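You operate a simulated robot arm through the tools that you are given. There is no shell and no other tool. Be economical: measure what you need, move in short steps, check, and stop when the job is done.

You are at the controls of a simulated two-armed robot. One attempt, no reset.

Task
Pick up the white can with one hand, pass it to the other hand and put it on the shelf of the wooden table. Take the green measuring jug on the grey rest and put it away on the top of the blue cart. Take the blue filter and put it on the blue sheet. Take the orange funnel and put it on top of the grey pan. Fetch the white rag and set it on the top of the shaft bench. Put the green brake pad on the work top of the tall shelf away on the top of the brake cart. Open the lid of the purple tray. The order is free. Set down upright: white can, green measuring jug, blue filter.

It is judged by the outcome, as a careful person would: the job done as asked, and still so three seconds after it is handed in. It fails if anything else is knocked over, pushed out of place, dropped, spilled or broken. Lids that push on must go on centred and level and be pressed home; caps that screw on are set level and turned clockwise until they are tight. Flat cloth is picked up by pressing the open fingertips on it (5 to 10 N) and closing them slowly along it; thin cloth reads only 2 to 8 mm in the jaws.

Robot
Two 6-joint arms with two-finger parallel grippers on one trunk, on a base that drives. Base frame: it is fixed to the floor where the robot stands at the start and does not move with it; the origin is under the middle of the robot, x ahead of it, y to its left, z up; the surface under the hand at the start is at about z = 850. Lengths are in mm, angles in degrees, forces in N, time in s.
The left shoulder is at the start at [-89, 177, 806], the right one opposite. With the tool pointing down near the work surface each hand reaches from about 100 to 700 mm from the robot's upright axis, wherever it stands, measured 20 degrees to its own side. Places, roughly: blue filter (8x8x10 cm) [-2400, -7500, 500]; blue sheet (15x9x1 cm) [-4300, -7500, 900]; green brake pad (17x6x3 cm) [-3100, -7500, 900]; green measuring jug (13x6x12 cm) [-300, -6000, 900]; grey pan (26x14x6 cm) [-3600, -7500, 500]; lid of the purple tray [-200, -5700, 900]; orange funnel (10x10x10 cm) [-2600, -7500, 500]; shelf of the wooden table [-900, -3600, 400]; top of the blue cart [600, 100, 800]; top of the brake cart [-200, -2300, 800]; top of the shaft bench [-200, -3600, 800]; white can (7x5x12 cm) [500, 200, 900]; white rag (9x7x5 cm) [-2900, -7500, 500]. Payload 1.57 kg a hand.
The TCP of each hand is the grasp point between the finger pads, 30 mm short of the fingertips. In the tool frame z runs along the fingers and y along their closing line. The gripper opens to 80 mm. The fingers are 17 mm wide and 12 mm thick; the gripper's body (40 by 82 mm) begins 80 mm behind the TCP.
Orientation is that of the tool frame in the base frame, as [roll, pitch, yaw] about the fixed x, y, z axes, in that order (R = Rz(yaw) Ry(pitch) Rx(roll)). With the fingers straight down and closing along the base's y, the tool's x points along the base's -x, its y along +y and its z along -z.

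Tools
- The arms move only by the tool nudge_tool. It takes "left_motion", "right_motion" or both (then of equal length, played together; a hand with none holds still); each is a list of rows, each a list of 7 numbers: the shift along the tool's x, y, z in mm, then the turn, a rotation vector about the tool's x, y, z in degrees, then the opening, from 0 (shut) to 1 (fully open). In form: [[x, y, z, wx, wy, wz, gripper], ...]. A call has 1 to 10 rows; each row is the pose to reach, as a shift and turn from the pose commanded when the call began, along the tool's axes at that moment. A row lasts 0.2 s, in which the tool goes at most 50 mm and 8.6 degrees; a call with a longer step from one row to the next is refused whole, and so is a gripper value outside its range. Where a pose cannot be reached the arm comes as near as it can. A force on the tool above 40 N (or 10 N above the force at the start of the call, whichever is more), or a blocked arm, ends the call early, and 0.2 s more pass. Each finger travels about 72 mm/s and halts on what it meets, pressing with about 23 N; the grip force reading is that of the motor and also rises with nothing between the fingers. The clock runs only during rows and for 0.2 s after the last one: add rows that repeat a pose to give the fingers time. It gives the time, the measured TCP pose, the force on the tool (base axes), the opening and the grip force at its end, in the units of the frame above (readings bear some noise), with the torque about the TCP (base axes, N m) and any sound that the robot's microphone picked up.
- Cameras (640 x 400 px; columns grow to the right, rows downward): "scene" is now at [24.4, 18.6, 1534.8]; the picture's right is [0.16, -0.99, 0.00], its down [-0.76, -0.13, -0.64] and it looks along [0.63, 0.10, -0.77] (base axes); focal length 257 px, centre (320, 200). "left" rides on the left gripper at [72, 7, -122] in its tool frame; the picture's right is [-0.09, 1.00, 0.00], its down [-0.84, -0.08, -0.54] and it looks along [-0.54, -0.05, 0.84] (tool axes); focal length 238 px, centre (320, 200). "right" rides on the right gripper at [72, -7, -122] in its tool frame; the picture's right is [0.09, 1.00, 0.00], its down [-0.84, 0.08, -0.54] and it looks along [-0.54, 0.05, 0.84] (tool axes); focal length 238 px, centre (320, 200).
- capture(camera): a new picture of that camera. It takes no simulated time.
- slide_trunk(by): slides the trunk up (or, below 0, down) by that many mm; the arms and the scene camera ride with it, the base frame stays. It gives what a move gives, with no picture.
- drive_base(legs): drives the robot by 1 to 6 legs, each [ahead, left, turn to the left] in mm, mm and degrees, along the robot's own axes; the way and the turn of a leg run together, so that a leg with both is an arc; at most 1500 mm and 180 degrees a leg. The arms and the cameras ride along, it lands a little off, and it stops where it bumps. It gives what a move gives.
- pan_tilt(pan, tilt): turns the head with the scene camera to pan (to the left, within 143 degrees either way) and tilt (down, from -29 to 69), counted from straight ahead of the robot. It gives what a move gives.
- pixel_to_xyz(camera, pixels): for up to 12 pixels [column, row] of the newest picture of that camera ("zoom" is the newest enlarged one), the place [x, y, z] in the base frame of the surface seen there, good to about 2 mm, but the place of the scene camera against the robot may be out by one fixed shift of up to 18 mm in any direction. It takes no simulated time.
- enlarge(camera, box): a new picture of the part [left, top, right, bottom] of that camera's present view, enlarged. It takes no simulated time.
- close_job(): hands the job in; it is judged then, once.

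Work in short steps. Measure before you move; look again where a grasp or a placing could have gone wrong, and mend it. You have 138 turns and 160 pictures in all, those below and enlarged ones among them. Open the grippers and draw the arms clear of the work before you hand the job in, unless the task says otherwise.

The tools are called after "Call:" by a JSON object that holds its "name" and its "arguments". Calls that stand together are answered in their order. nudge_tool: Moves the arms, as the interface text tells. Its arguments: {"type":"object","properties":{"left_motion":{"type":"array","items":{"type":"array","items":{"type":"number"}}},"right_motion":{"type":"array","items":{"type":"array","items":{"type":"number"}}}},"required":[]} The other tools are called the same way: slide_trunk (by) slides the trunk up or down; drive_base (legs) drives the base; pan_tilt (pan, tilt) turns the head that bears the scene camera; capture (camera) takes a picture; pixel_to_xyz (camera, pixels) gives the place of the surface under pixels of a picture; enlarge (camera, box) takes an enlarged picture of a part of a camera's view; close_job () hands the job in.

At the start:

```text
clock: 0.0
left_ee_pos: [287.4, 403.0, 1128.2]
left_tool_rot: [-180.0, 0.0, 180.0]
left_wrist_force: [0.6, 0.0, -0.2]
left_torque: [0.0, -0.02, -0.02]
left_grip_width: 80.0
left_gripper_force: 0.1
right_ee_pos: [468.5, 87.7, 1104.2]
right_tool_rot: [179.9, 0.0, 179.9]
right_wrist_force: [0.3, -0.8, -0.1]
right_torque: [0.02, 0.01, 0.01]
right_grip_width: 80.2
right_gripper_force: 0.0
trunk travel left (down, up): [-250.0, 78.0]
robot x, y, heading: [-1.3, -2.2, 0.1]
head pan, tilt: [9.4, 50.1]
```

scene: 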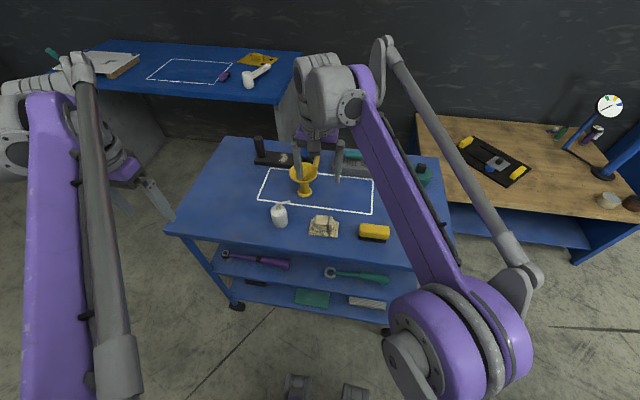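
right: 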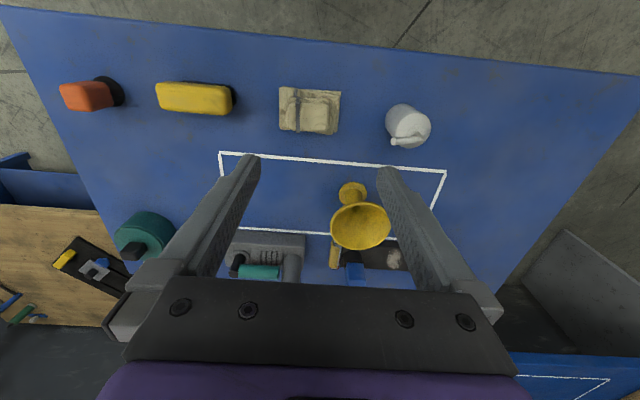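
left: 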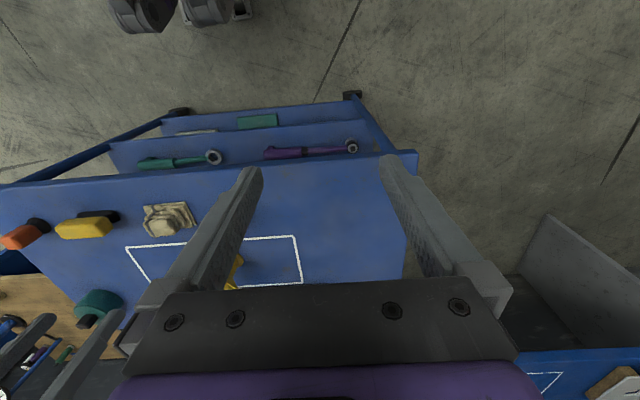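

The white can is at about (408,125) in the right picture and (279,215) in the scene. I measure it and its surroundings.

Call:
{"name": "pixel_to_xyz", "arguments": {"camera": "right", "pixels": [[408, 120], [390, 112], [427, 125], [405, 142], [395, 140], [409, 165], [440, 175], [222, 155], [308, 110], [350, 230]]}}

Call:
{"name": "enlarge", "arguments": {"camera": "right", "box": [340, 70, 480, 170]}}

Call:
{"name": "enlarge", "arguments": {"camera": "scene", "box": [180, 130, 450, 320]}}

```text
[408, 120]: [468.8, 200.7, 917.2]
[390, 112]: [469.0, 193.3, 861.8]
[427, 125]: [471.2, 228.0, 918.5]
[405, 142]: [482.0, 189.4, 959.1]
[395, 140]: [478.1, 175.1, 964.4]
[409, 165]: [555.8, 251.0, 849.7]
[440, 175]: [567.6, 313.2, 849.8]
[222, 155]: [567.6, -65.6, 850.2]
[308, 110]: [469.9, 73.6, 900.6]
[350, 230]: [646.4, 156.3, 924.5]
```

```text
4.00 times, centred on (410, 120) of right
```

zoom: 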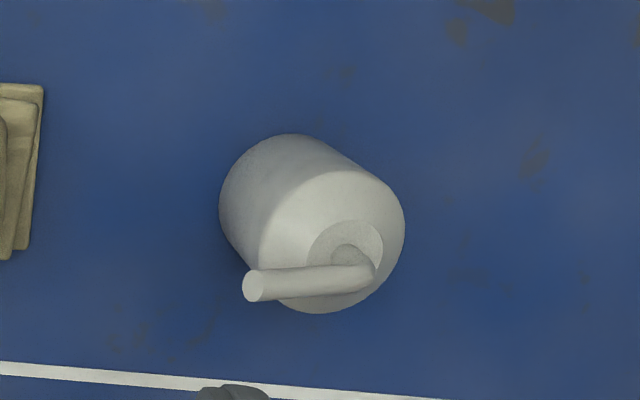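

```text
2.11 times, centred on (315, 225) of scene
```

zoom: 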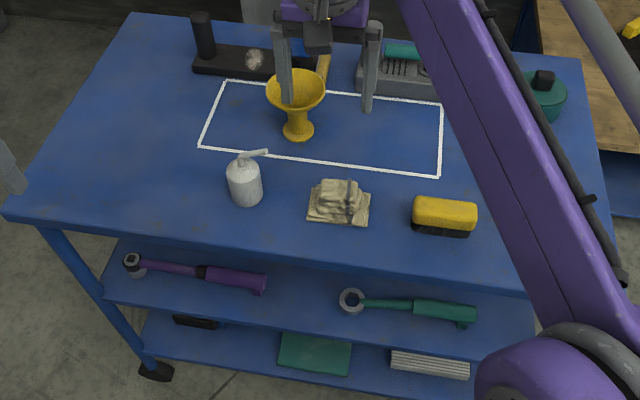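

The can is a cylinder with a spout toward -y. I measure its rim points for the axis.

Call:
{"name": "enlarge", "arguments": {"camera": "right", "box": [370, 90, 450, 150]}}

Call:
{"name": "pixel_to_xyz", "arguments": {"camera": "right", "pixels": [[397, 130], [429, 135], [413, 114], [420, 147], [413, 130], [418, 129], [422, 143], [402, 121]]}}

```text
6.67 times, centred on (410, 120) of right
```

zoom: 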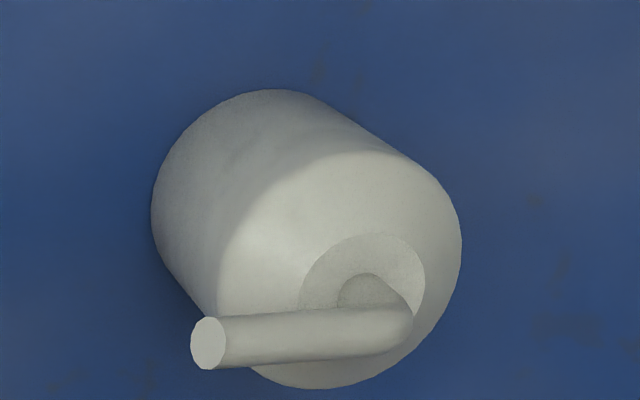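

```text
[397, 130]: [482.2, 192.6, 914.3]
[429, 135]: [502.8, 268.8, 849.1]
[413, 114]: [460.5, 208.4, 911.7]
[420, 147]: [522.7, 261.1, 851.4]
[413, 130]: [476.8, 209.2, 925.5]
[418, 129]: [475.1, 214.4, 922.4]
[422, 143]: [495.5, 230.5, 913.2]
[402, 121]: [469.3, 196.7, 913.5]
```

Can axis is at about (483,213), rim z≈915, spout tip at y≈175. I move the left hand above it with its closing line along x, and take the right hand aside while turning it to point forward for the handover.

Call:
{"name": "nudge_tool", "arguments": {"left_motion": [[-20, -19, 8, 0, 0, 8.5, 1], [-40, -38, 16, 0, 0, 17, 1], [-60, -57, 24, 0, 0, 25.5, 1], [-80, -76, 32, 0, 0, 34, 1], [-100, -95, 40, 0, 0, 42.5, 1], [-120, -114, 48, 0, 0, 51, 1], [-140, -133, 54, 0, 0, 59.5, 1], [-160, -152, 60, 0, 0, 68, 1], [-180, -171, 66, 0, 0, 76.5, 1], [-196, -190, 68, 0, 0, 85, 1]], "right_motion": [[12, -29, 10, 0, -8.5, 0, 1], [24, -58, 20, 0, -17, 0, 1], [36, -87, 30, 0, -25.5, 0, 1], [48, -116, 40, 0, -34, 0, 1], [60, -145, 50, 0, -42.5, 0, 1], [72, -174, 60, 0, -51, 0, 1], [84, -203, 70, 0, -59.5, 0, 1], [96, -232, 80, 0, -68, 0, 1], [108, -261, 90, 0, -76.5, 0, 1], [118, -288, 100, 0, -85, 0, 1]]}}

```text
clock: 2.2
left_ee_pos: [484.5, 214.0, 1059.5]
left_tool_rot: [-180.0, 0.0, 95.0]
left_wrist_force: [-0.3, 0.2, -0.5]
left_torque: [0.0, -0.02, 0.02]
left_grip_width: 80.0
left_gripper_force: 0.0
right_ee_pos: [359.8, -193.8, 1013.6]
right_tool_rot: [-178.8, 82.3, 179.5]
right_wrist_force: [-0.4, 0.3, 0.4]
right_torque: [-0.01, 0.02, -0.01]
right_grip_width: 80.3
right_gripper_force: 0.1
right hand out of reach, approached as far as the arm can: row 10
trunk travel left (down, up): [-250.0, 78.0]
robot x, y, heading: [2.4, -0.2, 0.1]
head pan, tilt: [9.4, 50.1]
```

The left hand is above the can. I finish the turn and lower to fingertip height just above the spout, then check.

Call:
{"name": "nudge_tool", "arguments": {"left_motion": [[0, 0, 20, 0, 0, 5, 1], [0, 0, 40, 0, 0, 5, 1]]}}

Call:
{"name": "capture", "arguments": {"camera": "left"}}

Call:
{"name": "capture", "arguments": {"camera": "scene"}}

```text
clock: 2.8
left_ee_pos: [482.5, 212.1, 1020.1]
left_tool_rot: [-180.0, -0.2, 89.9]
left_wrist_force: [0.2, -1.2, 0.4]
left_torque: [0.01, 0.04, 0.0]
left_grip_width: 79.9
left_gripper_force: 0.1
right_ee_pos: [358.5, -192.3, 1013.8]
right_tool_rot: [-178.6, 82.3, 179.5]
right_wrist_force: [-0.7, -0.7, -0.4]
right_torque: [0.03, -0.03, 0.0]
right_grip_width: 79.8
right_gripper_force: 0.0
trunk travel left (down, up): [-250.0, 78.0]
robot x, y, heading: [2.6, 2.0, 0.2]
head pan, tilt: [9.4, 50.1]
```

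```text
153 pictures are left
```

left: 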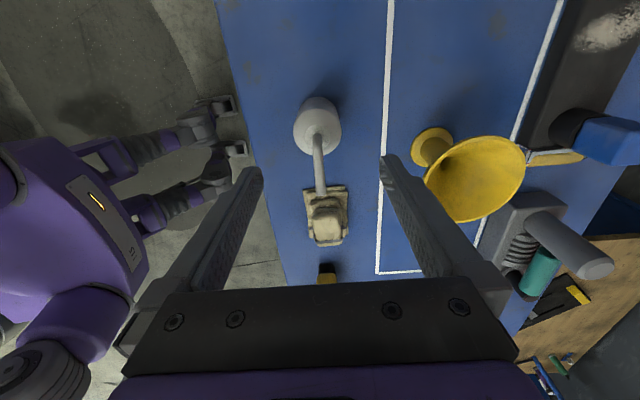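

```text
152 pictures are left
```

scene: 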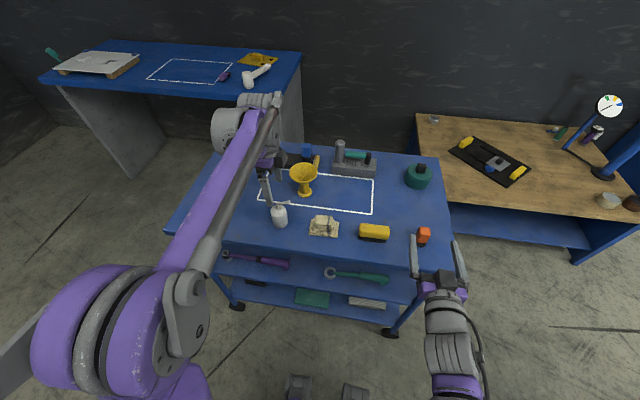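

In the left picture the can is at (318,125). I measure its outline to fine-tune the centring along x.

Call:
{"name": "pixel_to_xyz", "arguments": {"camera": "left", "pixels": [[297, 118], [300, 125], [338, 120], [318, 100], [318, 120], [318, 138], [320, 180], [320, 192], [432, 150], [425, 185]]}}

Call:
{"name": "enlarge", "arguments": {"camera": "left", "box": [260, 80, 380, 220]}}

```text
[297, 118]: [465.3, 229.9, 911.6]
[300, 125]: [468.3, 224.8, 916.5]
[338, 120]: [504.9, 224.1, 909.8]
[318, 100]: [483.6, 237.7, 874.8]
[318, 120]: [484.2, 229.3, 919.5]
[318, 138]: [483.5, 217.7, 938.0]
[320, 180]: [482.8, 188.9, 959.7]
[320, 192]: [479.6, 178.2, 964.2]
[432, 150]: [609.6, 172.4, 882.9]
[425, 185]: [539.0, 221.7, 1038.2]
```

```text
2.86 times, centred on (320, 150) of left
```

zoom: 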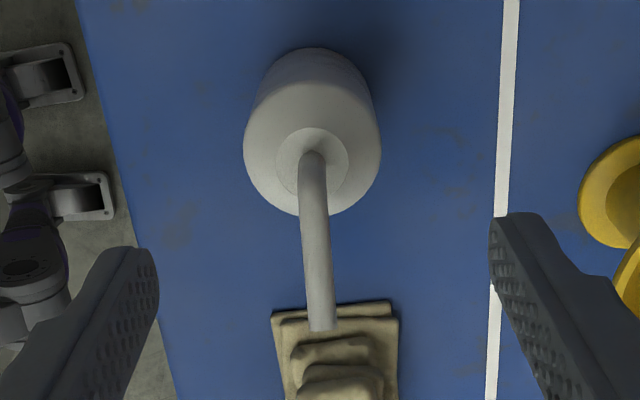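

Centred within 2 mm. I lower to TCP z≈903 and close.

Call:
{"name": "nudge_tool", "arguments": {"left_motion": [[3, 1.5, 35, 0, 0, 0, 1], [3, 1.5, 70, 0, 0, 0, 1], [3, 1.5, 100, 0, 0, 0, 1], [3, 1.5, 117, 0, 0, 0, 1], [3, 1.5, 117, 0, 0, 0, 0.5], [3, 1.5, 117, 0, 0, 0, 0.3], [3, 1.5, 117, 0, 0, 0, 0.3], [3, 1.5, 117, 0, 0, 0, 0.3]]}}

Call:
{"name": "capture", "arguments": {"camera": "left"}}

```text
clock: 4.6
left_ee_pos: [485.5, 214.7, 901.4]
left_tool_rot: [-180.0, 0.0, 90.0]
left_wrist_force: [-0.4, -0.5, -0.1]
left_torque: [0.04, 0.06, -0.01]
left_grip_width: 47.0
left_gripper_force: 22.6
right_ee_pos: [358.5, -193.5, 1013.3]
right_tool_rot: [-178.5, 82.2, 179.5]
right_wrist_force: [-0.4, 0.2, -0.5]
right_torque: [0.04, -0.02, -0.01]
right_grip_width: 79.9
right_gripper_force: 0.0
trunk travel left (down, up): [-250.0, 78.0]
robot x, y, heading: [-3.6, 2.7, -0.2]
head pan, tilt: [9.4, 50.1]
```

```text
150 pictures are left
```

left: 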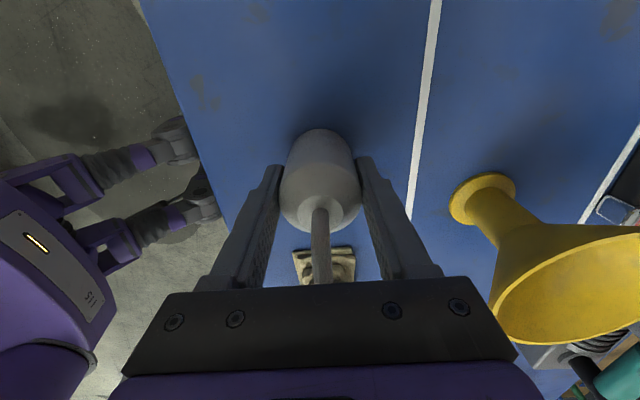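

The can is held (47 mm). I lift it, bring it to the middle, and bring the right hand to a pre-handover pose tilted 30° down.

Call:
{"name": "nudge_tool", "arguments": {"left_motion": [[0, 0, -40, 0, 0, 0, 0.3], [0, 0, -80, 0, 0, 0, 0.3], [0, 0, -120, 0, 0, 0, 0.3], [-35, 0, -150, 0, 0, 0, 0.3], [-70, 0, -180, 0, 0, 0, 0.3], [-105, -5, -189, 0, 0, 0, 0.3], [-140, -5, -189, 0, 0, 0, 0.3], [-175, -5, -189, 0, 0, 0, 0.3], [-175, -5, -189, 0, 0, 0, 0.3], [-175, -5, -189, 0, 0, 0, 0.3]], "right_motion": [[0, 0, 0, 0, 0, 0, 1], [0, 0, 0, 0, 3, 0, 1], [0, 0, 0, 0, 6, 0, 1], [-17, 30, 3, 0, 9, 0, 1], [-34, 70, 6, 0, 12, 0, 1], [-51, 110, 10, 0, 15, 0, 1], [-68, 150, 14, 0, 18, 0, 1], [-85, 190, 18, 0, 22, 0, 1], [-101, 230, 21, 0, 22, 0, 1], [-101, 233, 21, 0, 22, 0, 1]]}}

Call:
{"name": "capture", "arguments": {"camera": "right"}}

Call:
{"name": "capture", "arguments": {"camera": "scene"}}

```text
clock: 6.8
left_ee_pos: [477.8, 40.9, 1093.0]
left_tool_rot: [179.9, 0.0, 89.9]
left_wrist_force: [-0.1, -0.1, -1.0]
left_torque: [0.04, -0.01, 0.02]
left_grip_width: 47.4
left_gripper_force: 23.0
right_ee_pos: [402.3, 41.2, 1109.8]
right_tool_rot: [-179.7, 60.2, 178.4]
right_wrist_force: [-0.7, 0.1, -0.1]
right_torque: [-0.02, 0.03, 0.03]
right_grip_width: 79.9
right_gripper_force: 0.0
right hand out of reach, approached as far as the arm can: row 3
trunk travel left (down, up): [-250.0, 78.0]
robot x, y, heading: [2.7, 0.7, 0.3]
head pan, tilt: [9.4, 50.1]
```

```text
149 pictures are left
```

right: 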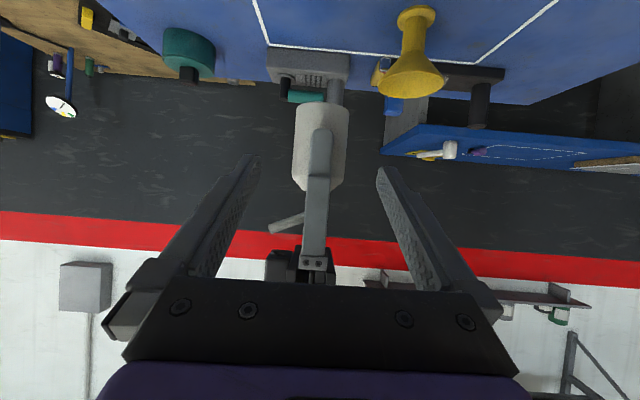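

```text
148 pictures are left
```

scene: 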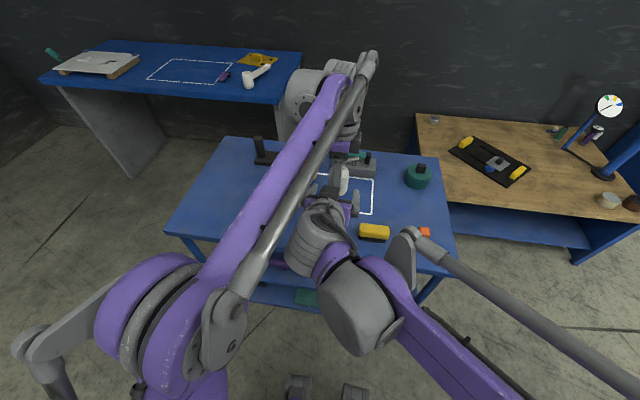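

The right picture shows the can centred between the open right fingers (x≈318). I go in 87 mm along the tool and close.

Call:
{"name": "nudge_tool", "arguments": {"right_motion": [[0, 0, 30, 0, 0, 0, 1], [0, 0, 60, 0, 0, 0, 1], [0, 0, 87, 0, 0, 0, 1], [0, 0, 87, 0, 0, 0, 0.75], [0, 0, 87, 0, 0, 0, 0.5], [0, 0, 87, 0, 0, 0, 0.3], [0, 0, 87, 0, 0, 0, 0.3], [0, 0, 87, 0, 0, 0, 0.3]]}}

Call:
{"name": "capture", "arguments": {"camera": "right"}}

```text
clock: 8.6
left_ee_pos: [479.7, 40.8, 1090.7]
left_tool_rot: [179.9, 0.1, 89.9]
left_wrist_force: [-3.6, -10.2, 4.9]
left_torque: [-0.49, 0.36, -0.01]
left_grip_width: 47.3
left_gripper_force: 22.8
right_ee_pos: [475.5, 39.0, 1066.5]
right_tool_rot: [-179.7, 60.2, 178.5]
right_wrist_force: [2.8, 10.9, -4.9]
right_torque: [0.24, -0.28, 0.03]
right_grip_width: 47.1
right_gripper_force: 23.0
trunk travel left (down, up): [-250.0, 78.0]
robot x, y, heading: [-2.9, -0.8, -0.2]
head pan, tilt: [9.4, 50.1]
```

```text
147 pictures are left
```

right: 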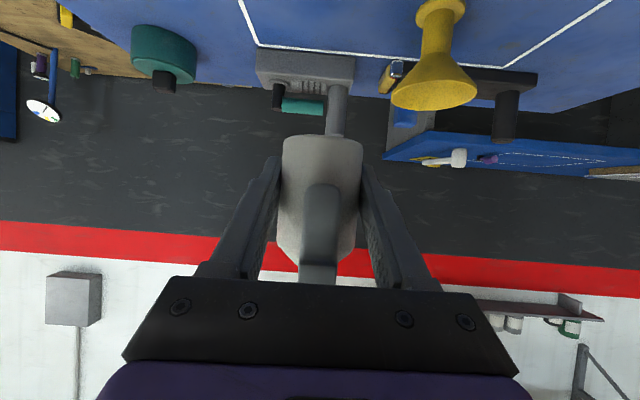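

Both hands hold the can. I open the left hand and lift it straight off.

Call:
{"name": "nudge_tool", "arguments": {"left_motion": [[0, 0, 0, 0, 0, 0, 0.5], [0, 0, 0, 0, 0, 0, 0.8], [0, 0, 0, 0, 0, 0, 1], [0, 0, -40, 0, 0, 0, 1], [0, 0, -85, 0, 0, 0, 1], [0, 0, -130, 0, 0, 0, 1], [45, 0, -140, 0, 0, 0, 1], [90, 0, -140, 0, 0, 0, 1], [135, 0, -140, 0, 0, 0, 1], [180, 0, -140, 0, 0, 0, 1]]}}

Call:
{"name": "capture", "arguments": {"camera": "scene"}}

Call:
{"name": "capture", "arguments": {"camera": "right"}}

```text
clock: 10.8
left_ee_pos: [472.5, 223.4, 1223.8]
left_tool_rot: [-179.8, 0.2, 89.9]
left_wrist_force: [0.5, 0.8, -0.6]
left_torque: [0.01, 0.03, -0.02]
left_grip_width: 80.1
left_gripper_force: 0.0
left hand out of reach, approached as far as the arm can: row 6, 7, 8, 9, 10
right_ee_pos: [477.6, 40.7, 1066.6]
right_tool_rot: [-179.5, 60.0, 178.6]
right_wrist_force: [-0.3, -0.1, 0.1]
right_torque: [-0.01, 0.01, -0.03]
right_grip_width: 47.0
right_gripper_force: 23.4
trunk travel left (down, up): [-250.0, 78.0]
robot x, y, heading: [-2.1, -0.4, -0.0]
head pan, tilt: [9.4, 50.1]
```

```text
146 pictures are left
```

scene: 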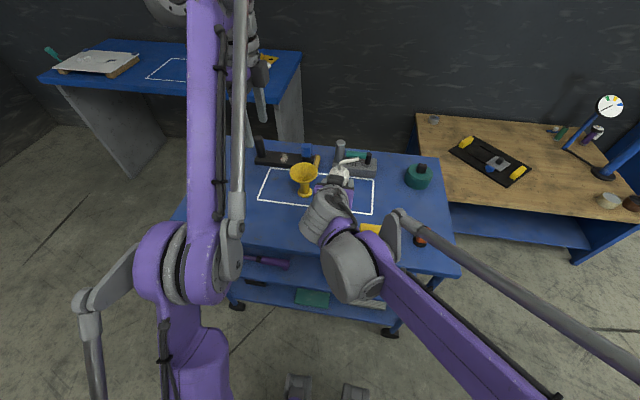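

```text
145 pictures are left
```

right: 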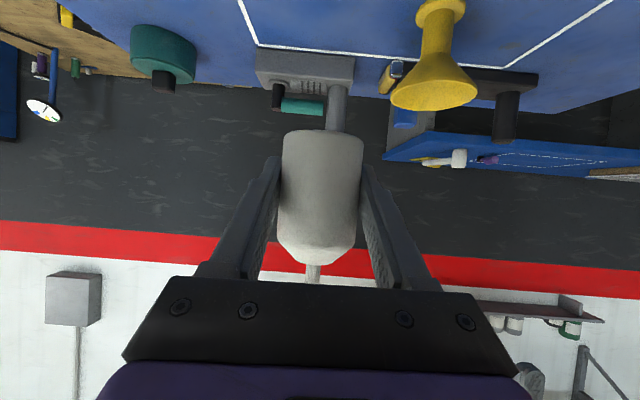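

The right hand holds the can alone. I pull the left hand in, back off from the cart, then look to the right where the wooden table and benches lie.

Call:
{"name": "nudge_tool", "arguments": {"left_motion": [[20, -45, 10, 0, 0, 0, 1], [30, -90, 20, 0, 0, 0, 1], [40, -135, 30, 0, 0, 0, 1], [50, -170, 40, 0, 0, 0, 1]], "right_motion": [[0, 0, -45, 0, 0, 0, 0.3], [0, -30, -90, 0, 0, 0, 0.3], [0, -60, -120, 0, 0, 0, 0.3], [0, -80, -120, 0, 0, 0, 0.3]]}}

Call:
{"name": "drive_base", "arguments": {"legs": [[-500, 0, 0]]}}

Call:
{"name": "pan_tilt", "arguments": {"pan": -85, "tilt": 15}}

Call:
{"name": "capture", "arguments": {"camera": "scene"}}

```text
refused: row 1 steps farther than a row can; nothing moved
```

```text
clock: 13.7
left_ee_pos: [-28.9, 221.0, 1224.3]
left_tool_rot: [-180.0, 0.1, 90.2]
left_wrist_force: [0.6, 0.5, -0.1]
left_torque: [0.02, -0.04, 0.0]
left_grip_width: 79.9
left_gripper_force: 0.1
right_ee_pos: [-25.1, 38.8, 1067.5]
right_tool_rot: [-179.7, 60.1, 178.7]
right_wrist_force: [0.7, -0.5, 0.7]
right_torque: [0.03, -0.01, -0.02]
right_grip_width: 47.0
right_gripper_force: 22.9
trunk travel left (down, up): [-250.0, 78.0]
robot x, y, heading: [-501.5, -1.8, 0.5]
head pan, tilt: [9.4, 50.1]
```

```text
clock: 15.4
left_ee_pos: [-28.3, 221.4, 1224.0]
left_tool_rot: [-180.0, 0.0, 90.2]
left_wrist_force: [0.3, 0.0, 0.0]
left_torque: [-0.04, -0.01, 0.0]
left_grip_width: 80.1
left_gripper_force: 0.0
right_ee_pos: [-23.7, 40.1, 1068.1]
right_tool_rot: [-179.6, 60.2, 178.6]
right_wrist_force: [1.3, 0.3, -0.4]
right_torque: [0.03, 0.0, 0.01]
right_grip_width: 46.8
right_gripper_force: 23.1
trunk travel left (down, up): [-250.0, 78.0]
robot x, y, heading: [-500.3, -3.4, 0.4]
head pan, tilt: [-85.0, 15.0]
```

```text
144 pictures are left
```

scene: 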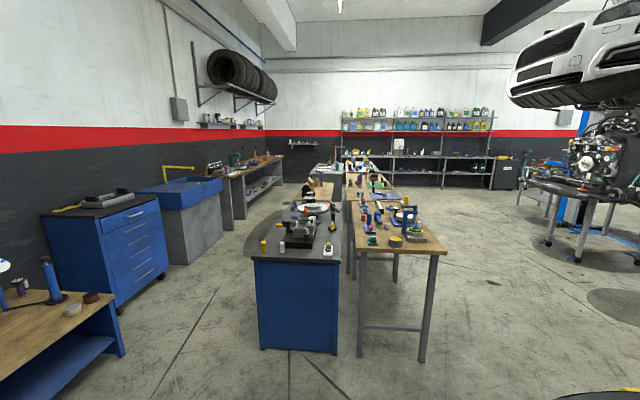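

I see a dark-topped blue cart, wooden tables to its right and the tall shelf at the back. I measure key points.

Call:
{"name": "pixel_to_xyz", "arguments": {"camera": "scene", "pixels": [[258, 262], [335, 262], [300, 250], [358, 258], [430, 258], [400, 340], [318, 185], [345, 172], [395, 328], [170, 205], [240, 170], [375, 195]]}}

Call:
{"name": "enlarge", "arguments": {"camera": "scene", "box": [230, 120, 460, 270]}}

```text
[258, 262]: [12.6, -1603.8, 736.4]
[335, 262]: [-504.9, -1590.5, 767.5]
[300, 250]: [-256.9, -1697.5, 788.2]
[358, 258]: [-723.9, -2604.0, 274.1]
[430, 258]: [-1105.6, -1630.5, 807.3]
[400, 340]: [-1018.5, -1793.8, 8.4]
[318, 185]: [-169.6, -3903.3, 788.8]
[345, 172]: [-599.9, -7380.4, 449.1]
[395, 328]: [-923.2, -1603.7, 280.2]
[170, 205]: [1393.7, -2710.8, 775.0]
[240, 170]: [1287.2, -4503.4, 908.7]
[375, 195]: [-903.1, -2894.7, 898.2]
```

```text
2.67 times, centred on (345, 195) of scene
```

zoom: 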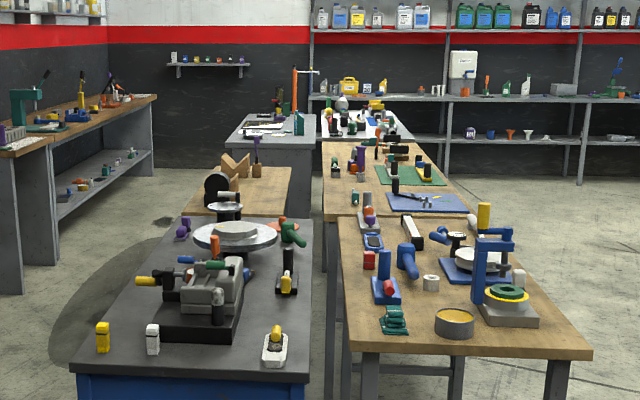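

The second wooden table on the right column (y≈-3600) must hold the target shelf; the aisle at x<-1200 leads there. I measure the aisle and engine stand.

Call:
{"name": "pixel_to_xyz", "arguments": {"camera": "scene", "pixels": [[577, 262], [548, 243], [590, 195], [470, 240], [430, 195], [500, 185], [520, 200], [395, 205], [440, 182], [620, 390], [335, 195], [290, 225]]}}

Call:
{"name": "pan_tilt", "arguments": {"pan": -130, "tilt": 30}}

Call:
{"name": "capture", "arguments": {"camera": "scene"}}

```text
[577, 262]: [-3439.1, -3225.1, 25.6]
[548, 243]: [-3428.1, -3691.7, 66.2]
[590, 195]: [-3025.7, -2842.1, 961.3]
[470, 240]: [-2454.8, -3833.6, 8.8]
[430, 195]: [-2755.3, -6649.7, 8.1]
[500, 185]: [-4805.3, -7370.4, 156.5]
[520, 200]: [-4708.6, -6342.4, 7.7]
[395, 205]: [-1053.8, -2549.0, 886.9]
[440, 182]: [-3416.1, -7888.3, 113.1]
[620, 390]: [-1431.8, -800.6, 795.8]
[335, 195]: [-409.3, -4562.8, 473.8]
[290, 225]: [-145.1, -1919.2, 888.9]
```

```text
clock: 16.6
left_ee_pos: [-27.5, 221.8, 1223.6]
left_tool_rot: [-180.0, 0.0, 90.2]
left_wrist_force: [0.2, -0.2, -0.3]
left_torque: [-0.02, 0.0, 0.02]
left_grip_width: 79.8
left_gripper_force: 0.0
right_ee_pos: [-23.7, 40.0, 1066.7]
right_tool_rot: [-179.7, 60.3, 178.7]
right_wrist_force: [0.2, -0.4, 0.9]
right_torque: [0.01, -0.01, -0.01]
right_grip_width: 46.8
right_gripper_force: 22.8
trunk travel left (down, up): [-250.0, 78.0]
robot x, y, heading: [-498.5, 2.0, -0.2]
head pan, tilt: [-130.0, 30.0]
```

```text
142 pictures are left
```

scene: 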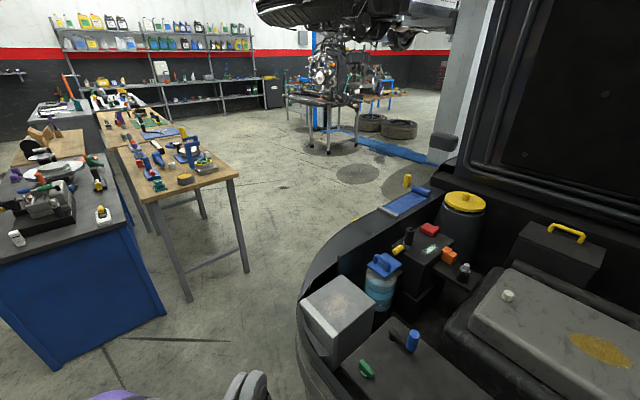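

A dark van body with items lies behind-right. I measure its edge to find the passage.

Call:
{"name": "pixel_to_xyz", "arguments": {"camera": "scene", "pixels": [[300, 330], [305, 290], [340, 240], [380, 208], [295, 360], [310, 395], [440, 160], [430, 178], [280, 300], [300, 390], [245, 272], [187, 300]]}}

Call:
{"name": "pan_tilt", "arguments": {"pan": -100, "tilt": 55}}

Call:
{"name": "capture", "arguments": {"camera": "scene"}}

```text
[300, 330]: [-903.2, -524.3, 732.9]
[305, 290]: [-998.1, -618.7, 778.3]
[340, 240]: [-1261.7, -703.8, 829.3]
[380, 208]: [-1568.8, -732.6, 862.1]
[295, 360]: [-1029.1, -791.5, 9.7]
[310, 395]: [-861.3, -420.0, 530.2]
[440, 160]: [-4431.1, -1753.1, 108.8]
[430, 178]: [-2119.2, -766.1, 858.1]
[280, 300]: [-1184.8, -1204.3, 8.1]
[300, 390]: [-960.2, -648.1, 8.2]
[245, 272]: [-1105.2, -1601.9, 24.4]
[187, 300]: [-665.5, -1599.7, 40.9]
```

```text
clock: 17.5
left_ee_pos: [-28.1, 221.6, 1223.5]
left_tool_rot: [-179.9, 0.0, 90.1]
left_wrist_force: [0.4, 0.2, -0.2]
left_torque: [0.0, 0.01, -0.02]
left_grip_width: 79.9
left_gripper_force: 0.1
right_ee_pos: [-23.4, 40.9, 1066.6]
right_tool_rot: [-179.6, 60.3, 178.7]
right_wrist_force: [-0.9, 0.3, 0.3]
right_torque: [0.02, 0.03, 0.01]
right_grip_width: 46.7
right_gripper_force: 23.2
trunk travel left (down, up): [-250.0, 78.0]
robot x, y, heading: [-501.3, -4.0, 0.1]
head pan, tilt: [-100.0, 55.0]
```

```text
141 pictures are left
```

scene: 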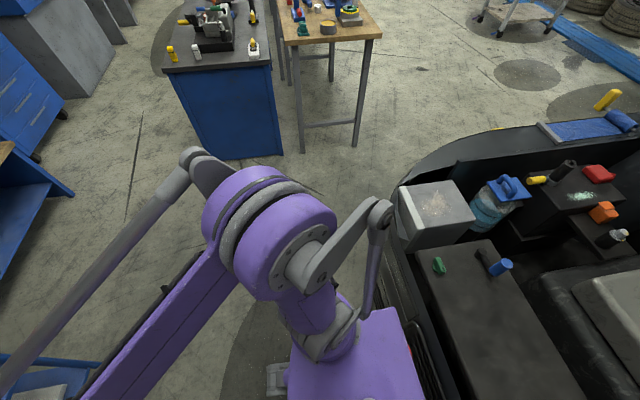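

The van hood edge is at x<-860 (y>-750), and the wooden table starts at y≈-1600: a ~850 mm corridor. I go sideways to y≈-1165 at x≈-350, keeping heading 0.

Call:
{"name": "nudge_tool", "arguments": {"left_motion": [[0, -40, 15, 0, 0, 0, 1], [0, -80, 30, 0, 0, 0, 1], [0, -120, 45, 0, 0, 0, 1]], "right_motion": [[0, -15, -30, 0, 0, 0, 0.3], [0, -30, -60, 0, 0, 0, 0.3], [0, -45, -90, 0, 0, 0, 0.3]]}}

Call:
{"name": "drive_base", "arguments": {"legs": [[150, 0, 0], [0, -1165, 0]]}}

Call:
{"name": "pan_tilt", "arguments": {"pan": -130, "tilt": 55}}

Call:
{"name": "capture", "arguments": {"camera": "scene"}}

```text
clock: 18.3
left_ee_pos: [-153.7, 217.6, 1179.2]
left_tool_rot: [179.9, 0.0, 90.2]
left_wrist_force: [-0.2, -0.4, 0.0]
left_torque: [0.02, -0.01, -0.02]
left_grip_width: 80.1
left_gripper_force: 0.0
right_ee_pos: [-105.1, -2.7, 1112.0]
right_tool_rot: [-179.7, 60.3, 178.6]
right_wrist_force: [-0.6, 0.2, -1.7]
right_torque: [0.01, 0.0, 0.0]
right_grip_width: 47.0
right_gripper_force: 23.0
trunk travel left (down, up): [-250.0, 78.0]
robot x, y, heading: [-500.2, -0.9, 0.1]
head pan, tilt: [-100.0, 55.0]
```

```text
clock: 29.7
left_ee_pos: [8.2, -930.0, 1178.3]
left_tool_rot: [180.0, -0.1, 90.9]
left_wrist_force: [-0.2, 0.3, -0.3]
left_torque: [0.0, -0.05, -0.01]
left_grip_width: 80.1
left_gripper_force: 0.1
right_ee_pos: [58.1, -1152.8, 1113.2]
right_tool_rot: [-179.5, 60.2, 179.4]
right_wrist_force: [-0.2, -0.1, -0.4]
right_torque: [-0.03, 0.0, -0.01]
right_grip_width: 46.6
right_gripper_force: 23.4
trunk travel left (down, up): [-250.0, 78.0]
robot x, y, heading: [-336.6, -1156.6, 1.1]
head pan, tilt: [-100.0, 55.0]
```

```text
clock: 30.6
left_ee_pos: [7.9, -931.0, 1178.5]
left_tool_rot: [-180.0, -0.1, 90.9]
left_wrist_force: [-0.1, 0.4, -0.1]
left_torque: [0.01, 0.0, 0.0]
left_grip_width: 79.9
left_gripper_force: 0.1
right_ee_pos: [58.5, -1153.0, 1111.1]
right_tool_rot: [-179.6, 60.2, 179.4]
right_wrist_force: [-0.4, -1.0, -2.4]
right_torque: [0.06, 0.01, 0.01]
right_grip_width: 46.7
right_gripper_force: 23.2
trunk travel left (down, up): [-250.0, 78.0]
robot x, y, heading: [-338.5, -1158.8, 0.8]
head pan, tilt: [-130.0, 55.0]
```

```text
140 pictures are left
```

scene: 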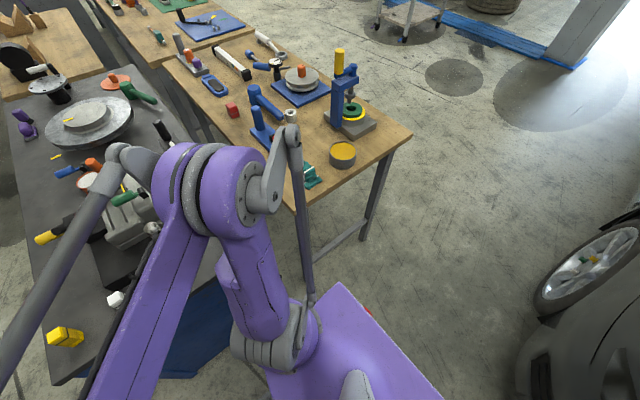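

The right elbow sticks out over the cart side; I check its height against table items before backing through.

Call:
{"name": "pixel_to_xyz", "arguments": {"camera": "scene", "pixels": [[240, 170], [290, 140], [262, 195], [120, 155], [210, 270], [338, 60], [340, 155], [290, 110], [270, 330], [620, 230], [545, 280], [600, 330]]}}

```text
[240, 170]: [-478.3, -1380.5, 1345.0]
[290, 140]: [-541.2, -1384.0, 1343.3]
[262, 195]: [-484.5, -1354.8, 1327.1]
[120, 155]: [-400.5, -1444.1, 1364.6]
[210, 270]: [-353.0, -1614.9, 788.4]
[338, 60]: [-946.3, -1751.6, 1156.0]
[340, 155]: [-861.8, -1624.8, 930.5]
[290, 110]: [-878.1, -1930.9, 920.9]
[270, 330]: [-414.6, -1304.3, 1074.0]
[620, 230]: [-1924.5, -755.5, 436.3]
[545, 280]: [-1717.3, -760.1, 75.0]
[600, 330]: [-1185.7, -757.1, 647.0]
```

Elbow is at z≈1350, well above. I back straight through the corridor into the aisle.

Call:
{"name": "drive_base", "arguments": {"legs": [[0, 0, -0.9], [-1000, 0, 0], [-750, 0, 0]]}}

Call:
{"name": "pan_tilt", "arguments": {"pan": -70, "tilt": 30}}

Call:
{"name": "capture", "arguments": {"camera": "scene"}}

```text
clock: 39.9
left_ee_pos: [-1753.5, -935.4, 1179.1]
left_tool_rot: [180.0, 0.1, 90.3]
left_wrist_force: [-0.2, -1.1, 0.3]
left_torque: [0.0, 0.0, 0.02]
left_grip_width: 80.0
left_gripper_force: 0.1
right_ee_pos: [-1704.9, -1156.1, 1112.2]
right_tool_rot: [-179.7, 60.2, 178.8]
right_wrist_force: [-0.2, -0.1, -1.9]
right_torque: [0.0, 0.02, 0.01]
right_grip_width: 46.8
right_gripper_force: 22.8
trunk travel left (down, up): [-250.0, 78.0]
robot x, y, heading: [-2099.9, -1156.4, 0.2]
head pan, tilt: [-130.0, 55.0]
```

```text
clock: 41.2
left_ee_pos: [-1753.4, -934.8, 1178.5]
left_tool_rot: [-180.0, 0.1, 90.4]
left_wrist_force: [1.2, -0.4, 0.1]
left_torque: [0.0, -0.02, 0.01]
left_grip_width: 80.4
left_gripper_force: 0.0
right_ee_pos: [-1706.4, -1156.8, 1113.0]
right_tool_rot: [-179.6, 60.2, 178.8]
right_wrist_force: [-0.3, 0.0, -1.3]
right_torque: [-0.01, 0.01, 0.0]
right_grip_width: 47.0
right_gripper_force: 23.0
trunk travel left (down, up): [-250.0, 78.0]
robot x, y, heading: [-2103.1, -1154.2, 0.3]
head pan, tilt: [-70.0, 30.0]
```

```text
139 pictures are left
```

scene: 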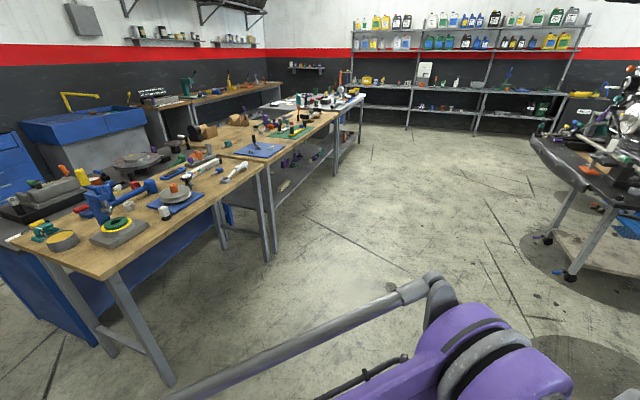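

The aisle is clear. I strafe right along x≈-2100 to y≈-3600.

Call:
{"name": "drive_base", "arguments": {"legs": [[0, -1225, 0], [0, -1225, 0]]}}

Call:
{"name": "pan_tilt", "arguments": {"pan": 0, "tilt": 30}}

Call:
{"name": "capture", "arguments": {"camera": "scene"}}

```text
clock: 62.8
left_ee_pos: [-1741.8, -3386.0, 1178.0]
left_tool_rot: [180.0, 0.0, 90.1]
left_wrist_force: [0.5, 0.2, 0.2]
left_torque: [0.01, 0.02, 0.03]
left_grip_width: 80.0
left_gripper_force: 0.0
right_ee_pos: [-1694.9, -3609.3, 1111.4]
right_tool_rot: [-179.6, 60.2, 178.5]
right_wrist_force: [0.3, 0.1, -0.9]
right_torque: [0.01, 0.0, 0.0]
right_grip_width: 46.4
right_gripper_force: 22.8
trunk travel left (down, up): [-250.0, 78.0]
robot x, y, heading: [-2095.6, -3607.7, 0.2]
head pan, tilt: [-70.0, 30.0]
```

```text
clock: 64.2
left_ee_pos: [-1742.1, -3386.3, 1179.0]
left_tool_rot: [180.0, 0.0, 90.0]
left_wrist_force: [0.3, -0.7, 0.7]
left_torque: [0.0, -0.02, 0.0]
left_grip_width: 80.0
left_gripper_force: 0.0
right_ee_pos: [-1696.5, -3607.7, 1112.5]
right_tool_rot: [-179.6, 60.3, 178.5]
right_wrist_force: [0.1, -0.2, -1.3]
right_torque: [0.0, 0.03, -0.01]
right_grip_width: 46.5
right_gripper_force: 23.2
trunk travel left (down, up): [-250.0, 78.0]
robot x, y, heading: [-2097.4, -3606.0, 0.2]
head pan, tilt: [0.0, 30.0]
```

```text
138 pictures are left
```

scene: 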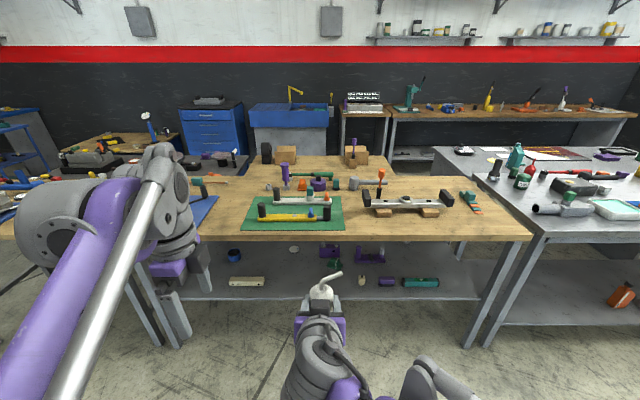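

The table shelf is visible below; there is free space near its front edge between the beige bar (245,281) and the pieces at (360,281). I measure.

Call:
{"name": "pixel_to_xyz", "arguments": {"camera": "scene", "pixels": [[300, 290], [300, 297], [300, 270], [265, 281], [360, 283], [420, 283], [460, 285], [335, 266], [370, 258], [300, 236], [470, 290], [210, 290]]}}

Call:
{"name": "enlarge", "arguments": {"camera": "scene", "box": [200, 230, 500, 310]}}

```text
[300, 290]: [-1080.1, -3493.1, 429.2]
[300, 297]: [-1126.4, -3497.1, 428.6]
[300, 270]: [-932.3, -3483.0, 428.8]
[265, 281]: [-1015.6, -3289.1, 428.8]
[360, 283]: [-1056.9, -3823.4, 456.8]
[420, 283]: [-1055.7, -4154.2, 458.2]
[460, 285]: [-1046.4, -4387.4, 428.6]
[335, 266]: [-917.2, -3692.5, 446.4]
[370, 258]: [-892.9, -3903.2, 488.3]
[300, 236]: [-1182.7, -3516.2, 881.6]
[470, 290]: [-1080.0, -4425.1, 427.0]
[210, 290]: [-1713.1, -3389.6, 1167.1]
```

```text
2.13 times, centred on (350, 270) of scene
```

zoom: 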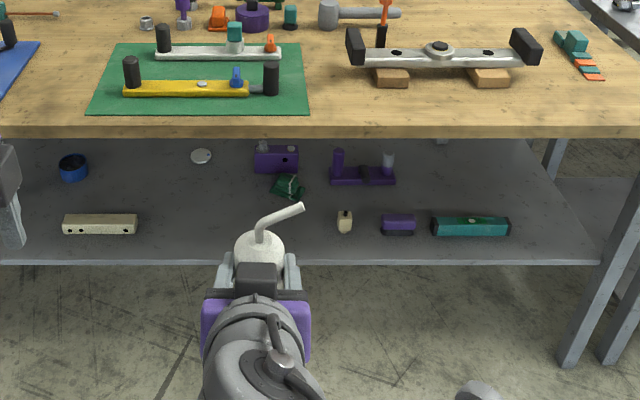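

Shelf z≈429, front edge x≈-1130, free around (-1080,-3540). I lower the trunk fully and lower the right hand in the open aisle, raising the left clear.

Call:
{"name": "slide_trunk", "arguments": {"by": -250}}

Call:
{"name": "nudge_tool", "arguments": {"left_motion": [[0, -20, -20, 0, 0, 0, 1], [0, -40, -40, 0, 0, 0, 1], [0, -50, -80, 0, 0, 0, 1], [0, -50, -110, 0, 0, 0, 1], [0, -50, -110, 0, 0, 0, 1], [0, -50, -110, 0, 0, 0, 1], [0, -50, -110, 0, 0, 0, 1], [0, -50, -110, 0, 0, 0, 1], [0, -50, -110, 0, 0, 0, 1]], "right_motion": [[30, -6, 30, 0, 0, 0, 0.3], [60, -12, 60, 0, 0, 0, 0.3], [90, -18, 90, 0, 0, 0, 0.3], [120, -24, 120, 0, 0, 0, 0.3], [150, -30, 150, 0, 0, 0, 0.3], [180, -36, 180, 0, 0, 0, 0.3], [210, -42, 210, 0, 0, 0, 0.3], [240, -50, 240, 0, 0, 0, 0.3], [270, -60, 272, 0, 0, 0, 0.3]]}}

Call:
{"name": "capture", "arguments": {"camera": "right"}}

Call:
{"name": "capture", "arguments": {"camera": "scene"}}

```text
clock: 66.8
left_ee_pos: [-1743.6, -3387.1, 928.2]
left_tool_rot: [180.0, 0.0, 90.0]
left_wrist_force: [0.6, 0.3, 1.0]
left_torque: [0.01, 0.0, -0.03]
left_grip_width: 79.5
left_gripper_force: 0.2
right_ee_pos: [-1696.6, -3608.6, 861.7]
right_tool_rot: [-179.6, 60.3, 178.5]
right_wrist_force: [-0.2, 0.0, -1.8]
right_torque: [0.02, -0.01, 0.02]
right_grip_width: 46.3
right_gripper_force: 22.6
trunk travel left (down, up): [0.0, 328.0]
robot x, y, heading: [-2097.3, -3602.8, 0.0]
head pan, tilt: [0.0, 30.0]
```

```text
clock: 68.8
left_ee_pos: [-1790.3, -3386.1, 1037.4]
left_tool_rot: [-180.0, -0.1, 90.1]
left_wrist_force: [-0.6, -0.3, 1.0]
left_torque: [0.02, -0.02, 0.0]
left_grip_width: 80.0
left_gripper_force: 0.0
right_ee_pos: [-1597.4, -3672.4, 491.4]
right_tool_rot: [-179.6, 60.2, 178.6]
right_wrist_force: [0.6, 1.1, -1.1]
right_torque: [0.02, 0.0, 0.02]
right_grip_width: 46.7
right_gripper_force: 23.2
trunk travel left (down, up): [0.0, 328.0]
robot x, y, heading: [-2095.2, -3603.1, -0.0]
head pan, tilt: [0.0, 30.0]
```

```text
136 pictures are left
```

right: 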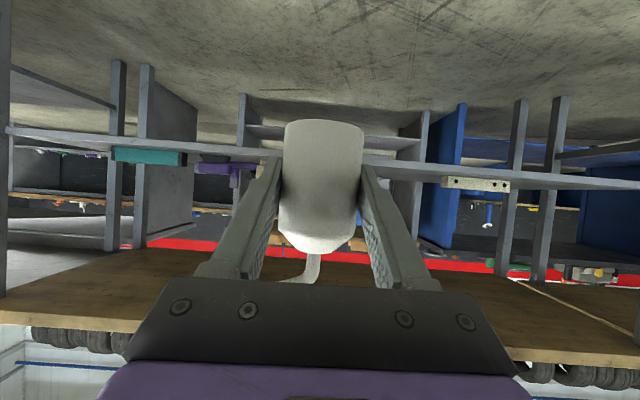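

```text
135 pictures are left
```

scene: 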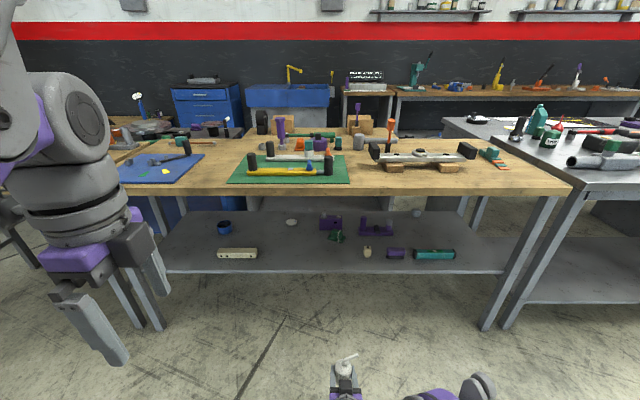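

I measure the shelf edge with the right camera, and the item positions on the shelf with the scene.

Call:
{"name": "pixel_to_xyz", "arguments": {"camera": "right", "pixels": [[420, 167], [420, 172], [415, 165], [480, 170], [480, 184], [240, 158], [240, 166], [150, 155], [215, 168], [30, 135], [90, 320], [560, 345]]}}

Call:
{"name": "pixel_to_xyz", "arguments": {"camera": "scene", "pixels": [[257, 254], [361, 254], [305, 260], [305, 268], [305, 272], [305, 185], [330, 240], [436, 262], [305, 240]]}}

```text
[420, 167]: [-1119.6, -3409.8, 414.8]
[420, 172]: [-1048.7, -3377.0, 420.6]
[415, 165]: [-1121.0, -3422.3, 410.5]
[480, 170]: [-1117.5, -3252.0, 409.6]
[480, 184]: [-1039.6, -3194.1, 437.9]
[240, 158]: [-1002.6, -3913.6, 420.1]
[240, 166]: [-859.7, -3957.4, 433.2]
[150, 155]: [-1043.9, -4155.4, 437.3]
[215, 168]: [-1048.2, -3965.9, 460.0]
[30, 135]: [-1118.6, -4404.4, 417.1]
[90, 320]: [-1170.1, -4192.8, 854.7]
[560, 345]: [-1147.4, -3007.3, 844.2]
```

```text
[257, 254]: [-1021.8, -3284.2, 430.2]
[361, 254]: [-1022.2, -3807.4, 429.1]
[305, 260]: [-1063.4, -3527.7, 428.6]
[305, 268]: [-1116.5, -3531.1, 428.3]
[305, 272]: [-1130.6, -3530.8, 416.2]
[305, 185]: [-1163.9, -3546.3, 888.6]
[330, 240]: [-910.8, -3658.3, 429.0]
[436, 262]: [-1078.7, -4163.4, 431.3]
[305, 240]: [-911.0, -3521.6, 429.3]
```

Shelf surface is z≈420 with front edge x≈-1119. I drive left 130 and ahead 430, keeping the can at bottom z≈464.

Call:
{"name": "drive_base", "arguments": {"legs": [[0, 130, 0], [430, 0, 0]]}}

Call:
{"name": "capture", "arguments": {"camera": "right"}}

Call:
{"name": "pan_tilt", "arguments": {"pan": -5, "tilt": 45}}

Call:
{"name": "capture", "arguments": {"camera": "scene"}}

```text
clock: 72.8
left_ee_pos: [-1360.7, -3257.6, 1038.0]
left_tool_rot: [-179.9, 0.0, 90.0]
left_wrist_force: [0.4, 0.4, -0.2]
left_torque: [-0.01, 0.02, 0.03]
left_grip_width: 80.0
left_gripper_force: 0.0
right_ee_pos: [-1165.5, -3543.5, 492.4]
right_tool_rot: [-179.5, 60.2, 178.5]
right_wrist_force: [0.0, 0.7, -0.9]
right_torque: [0.01, 0.03, -0.01]
right_grip_width: 46.4
right_gripper_force: 22.8
trunk travel left (down, up): [0.0, 328.0]
robot x, y, heading: [-1665.5, -3477.1, 0.1]
head pan, tilt: [0.0, 30.0]
```

```text
134 pictures are left
```

right: 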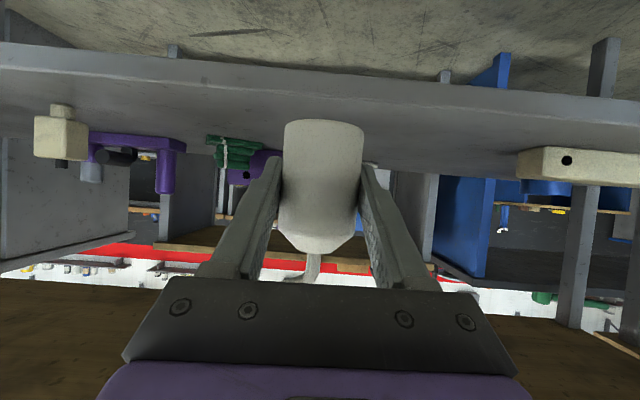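

```text
clock: 73.5
left_ee_pos: [-1360.6, -3257.0, 1038.0]
left_tool_rot: [180.0, 0.0, 90.1]
left_wrist_force: [-1.2, -0.9, 0.7]
left_torque: [-0.02, -0.01, -0.01]
left_grip_width: 80.0
left_gripper_force: 0.1
right_ee_pos: [-1165.7, -3542.8, 491.7]
right_tool_rot: [-179.6, 60.3, 178.6]
right_wrist_force: [0.3, 0.9, -1.4]
right_torque: [0.01, 0.0, 0.0]
right_grip_width: 46.3
right_gripper_force: 22.6
trunk travel left (down, up): [0.0, 328.0]
robot x, y, heading: [-1665.3, -3477.9, 0.0]
head pan, tilt: [-5.0, 45.0]
```

```text
133 pictures are left
```

scene: 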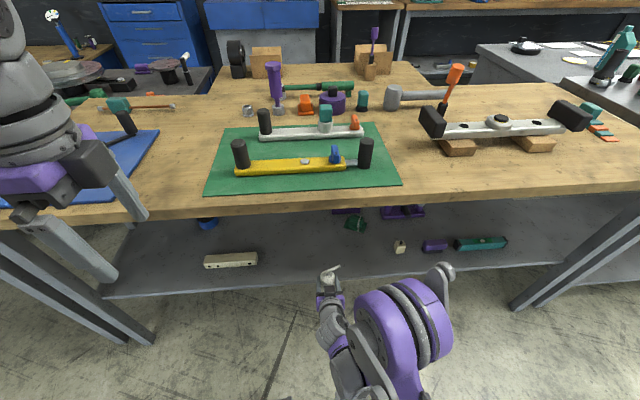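

The can faces free shelf space. I re-measure the shelf surface from the closer right camera.

Call:
{"name": "pixel_to_xyz", "arguments": {"camera": "right", "pixels": [[430, 140], [400, 110], [250, 100], [245, 125], [420, 85], [320, 140], [320, 200]]}}

```text
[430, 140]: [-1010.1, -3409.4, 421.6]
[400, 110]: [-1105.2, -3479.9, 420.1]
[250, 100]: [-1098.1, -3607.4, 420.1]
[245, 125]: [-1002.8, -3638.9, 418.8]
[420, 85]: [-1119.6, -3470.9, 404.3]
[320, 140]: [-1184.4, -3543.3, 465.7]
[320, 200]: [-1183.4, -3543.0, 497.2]
```

Surface z≈420. I move in 110 mm and lower to about 2 mm above.

Call:
{"name": "nudge_tool", "arguments": {"right_motion": [[-18.2, 0, 31.8, 0, 0, 0, 0.3], [-36.5, 0, 63.7, 0, 0, 0, 0.3], [-54.7, 0, 95.5, 0, 0, 0, 0.3], [-37.3, 0, 105.5, 0, 0, 0, 0.3], [-18.2, 0, 116.4, 0, 0, 0, 0.3], [-18.2, 0, 116.4, 0, 0, 0, 0.3]]}}

Call:
{"name": "capture", "arguments": {"camera": "right"}}

Call:
{"name": "enlarge", "arguments": {"camera": "scene", "box": [250, 200, 410, 300]}}

```text
clock: 74.9
left_ee_pos: [-1361.1, -3258.6, 1038.2]
left_tool_rot: [179.9, 0.0, 90.1]
left_wrist_force: [-0.1, 1.1, -0.3]
left_torque: [0.01, 0.03, 0.05]
left_grip_width: 79.9
left_gripper_force: 0.1
right_ee_pos: [-1054.8, -3546.0, 449.5]
right_tool_rot: [-179.6, 60.4, 178.7]
right_wrist_force: [3.4, 1.2, 14.9]
right_torque: [0.06, -0.15, 0.04]
right_grip_width: 46.0
right_gripper_force: 22.7
trunk travel left (down, up): [0.0, 328.0]
robot x, y, heading: [-1659.9, -3480.0, -0.1]
head pan, tilt: [-5.0, 45.0]
```

```text
132 pictures are left
```

right: 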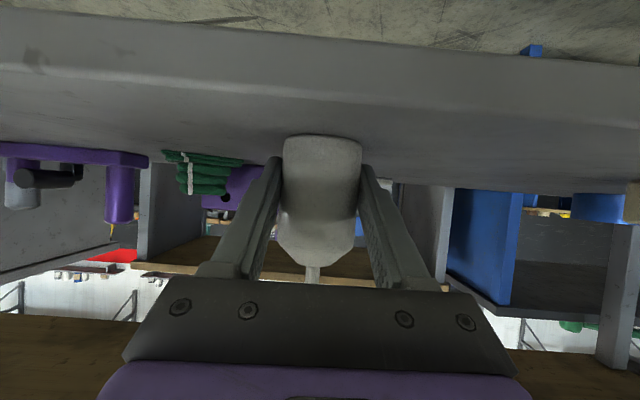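

```text
4.00 times, centred on (330, 250) of scene
```

zoom: 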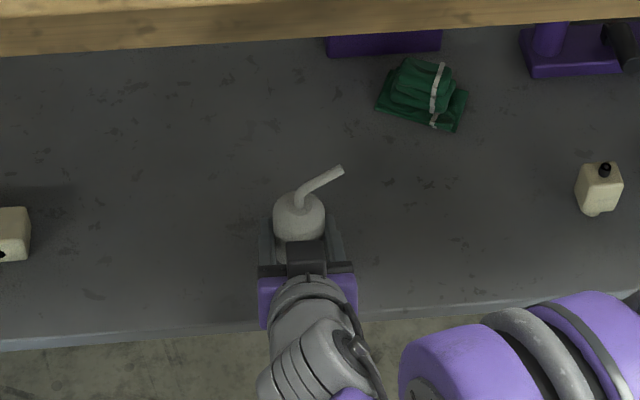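

15 N upward: the can stands on the shelf. I open and withdraw along the tool axis.

Call:
{"name": "nudge_tool", "arguments": {"right_motion": [[0, 0, 0, 0, 0, 0, 0.45], [0, 0, 0, 0, 0, 0, 0.65], [0, 0, 0, 0, 0, 0, 0.9], [0, 0, 0, 0, 0, 0, 1], [0, 0, -20, 0, 0, 0, 1], [0, 0, -55, 0, 0, 0, 1], [0, 0, -95, 0, 0, 0, 1], [0, 0, -140, 0, 0, 0, 1]]}}

Call:
{"name": "capture", "arguments": {"camera": "right"}}

```text
clock: 76.7
left_ee_pos: [-1360.9, -3257.8, 1037.9]
left_tool_rot: [-180.0, -0.1, 90.1]
left_wrist_force: [-0.3, 0.1, 0.2]
left_torque: [-0.02, 0.02, 0.01]
left_grip_width: 79.8
left_gripper_force: 0.1
right_ee_pos: [-1179.1, -3540.7, 519.1]
right_tool_rot: [-179.6, 60.2, 178.7]
right_wrist_force: [0.4, -0.4, 0.1]
right_torque: [-0.03, -0.05, -0.01]
right_grip_width: 80.1
right_gripper_force: 0.0
trunk travel left (down, up): [0.0, 328.0]
robot x, y, heading: [-1663.5, -3477.7, 0.3]
head pan, tilt: [-5.0, 45.0]
```

```text
130 pictures are left
```

right: 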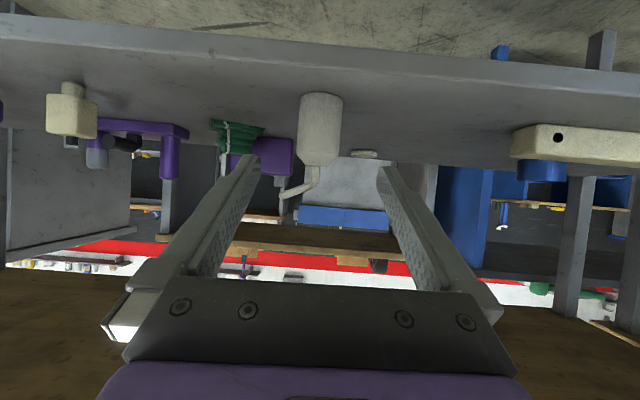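

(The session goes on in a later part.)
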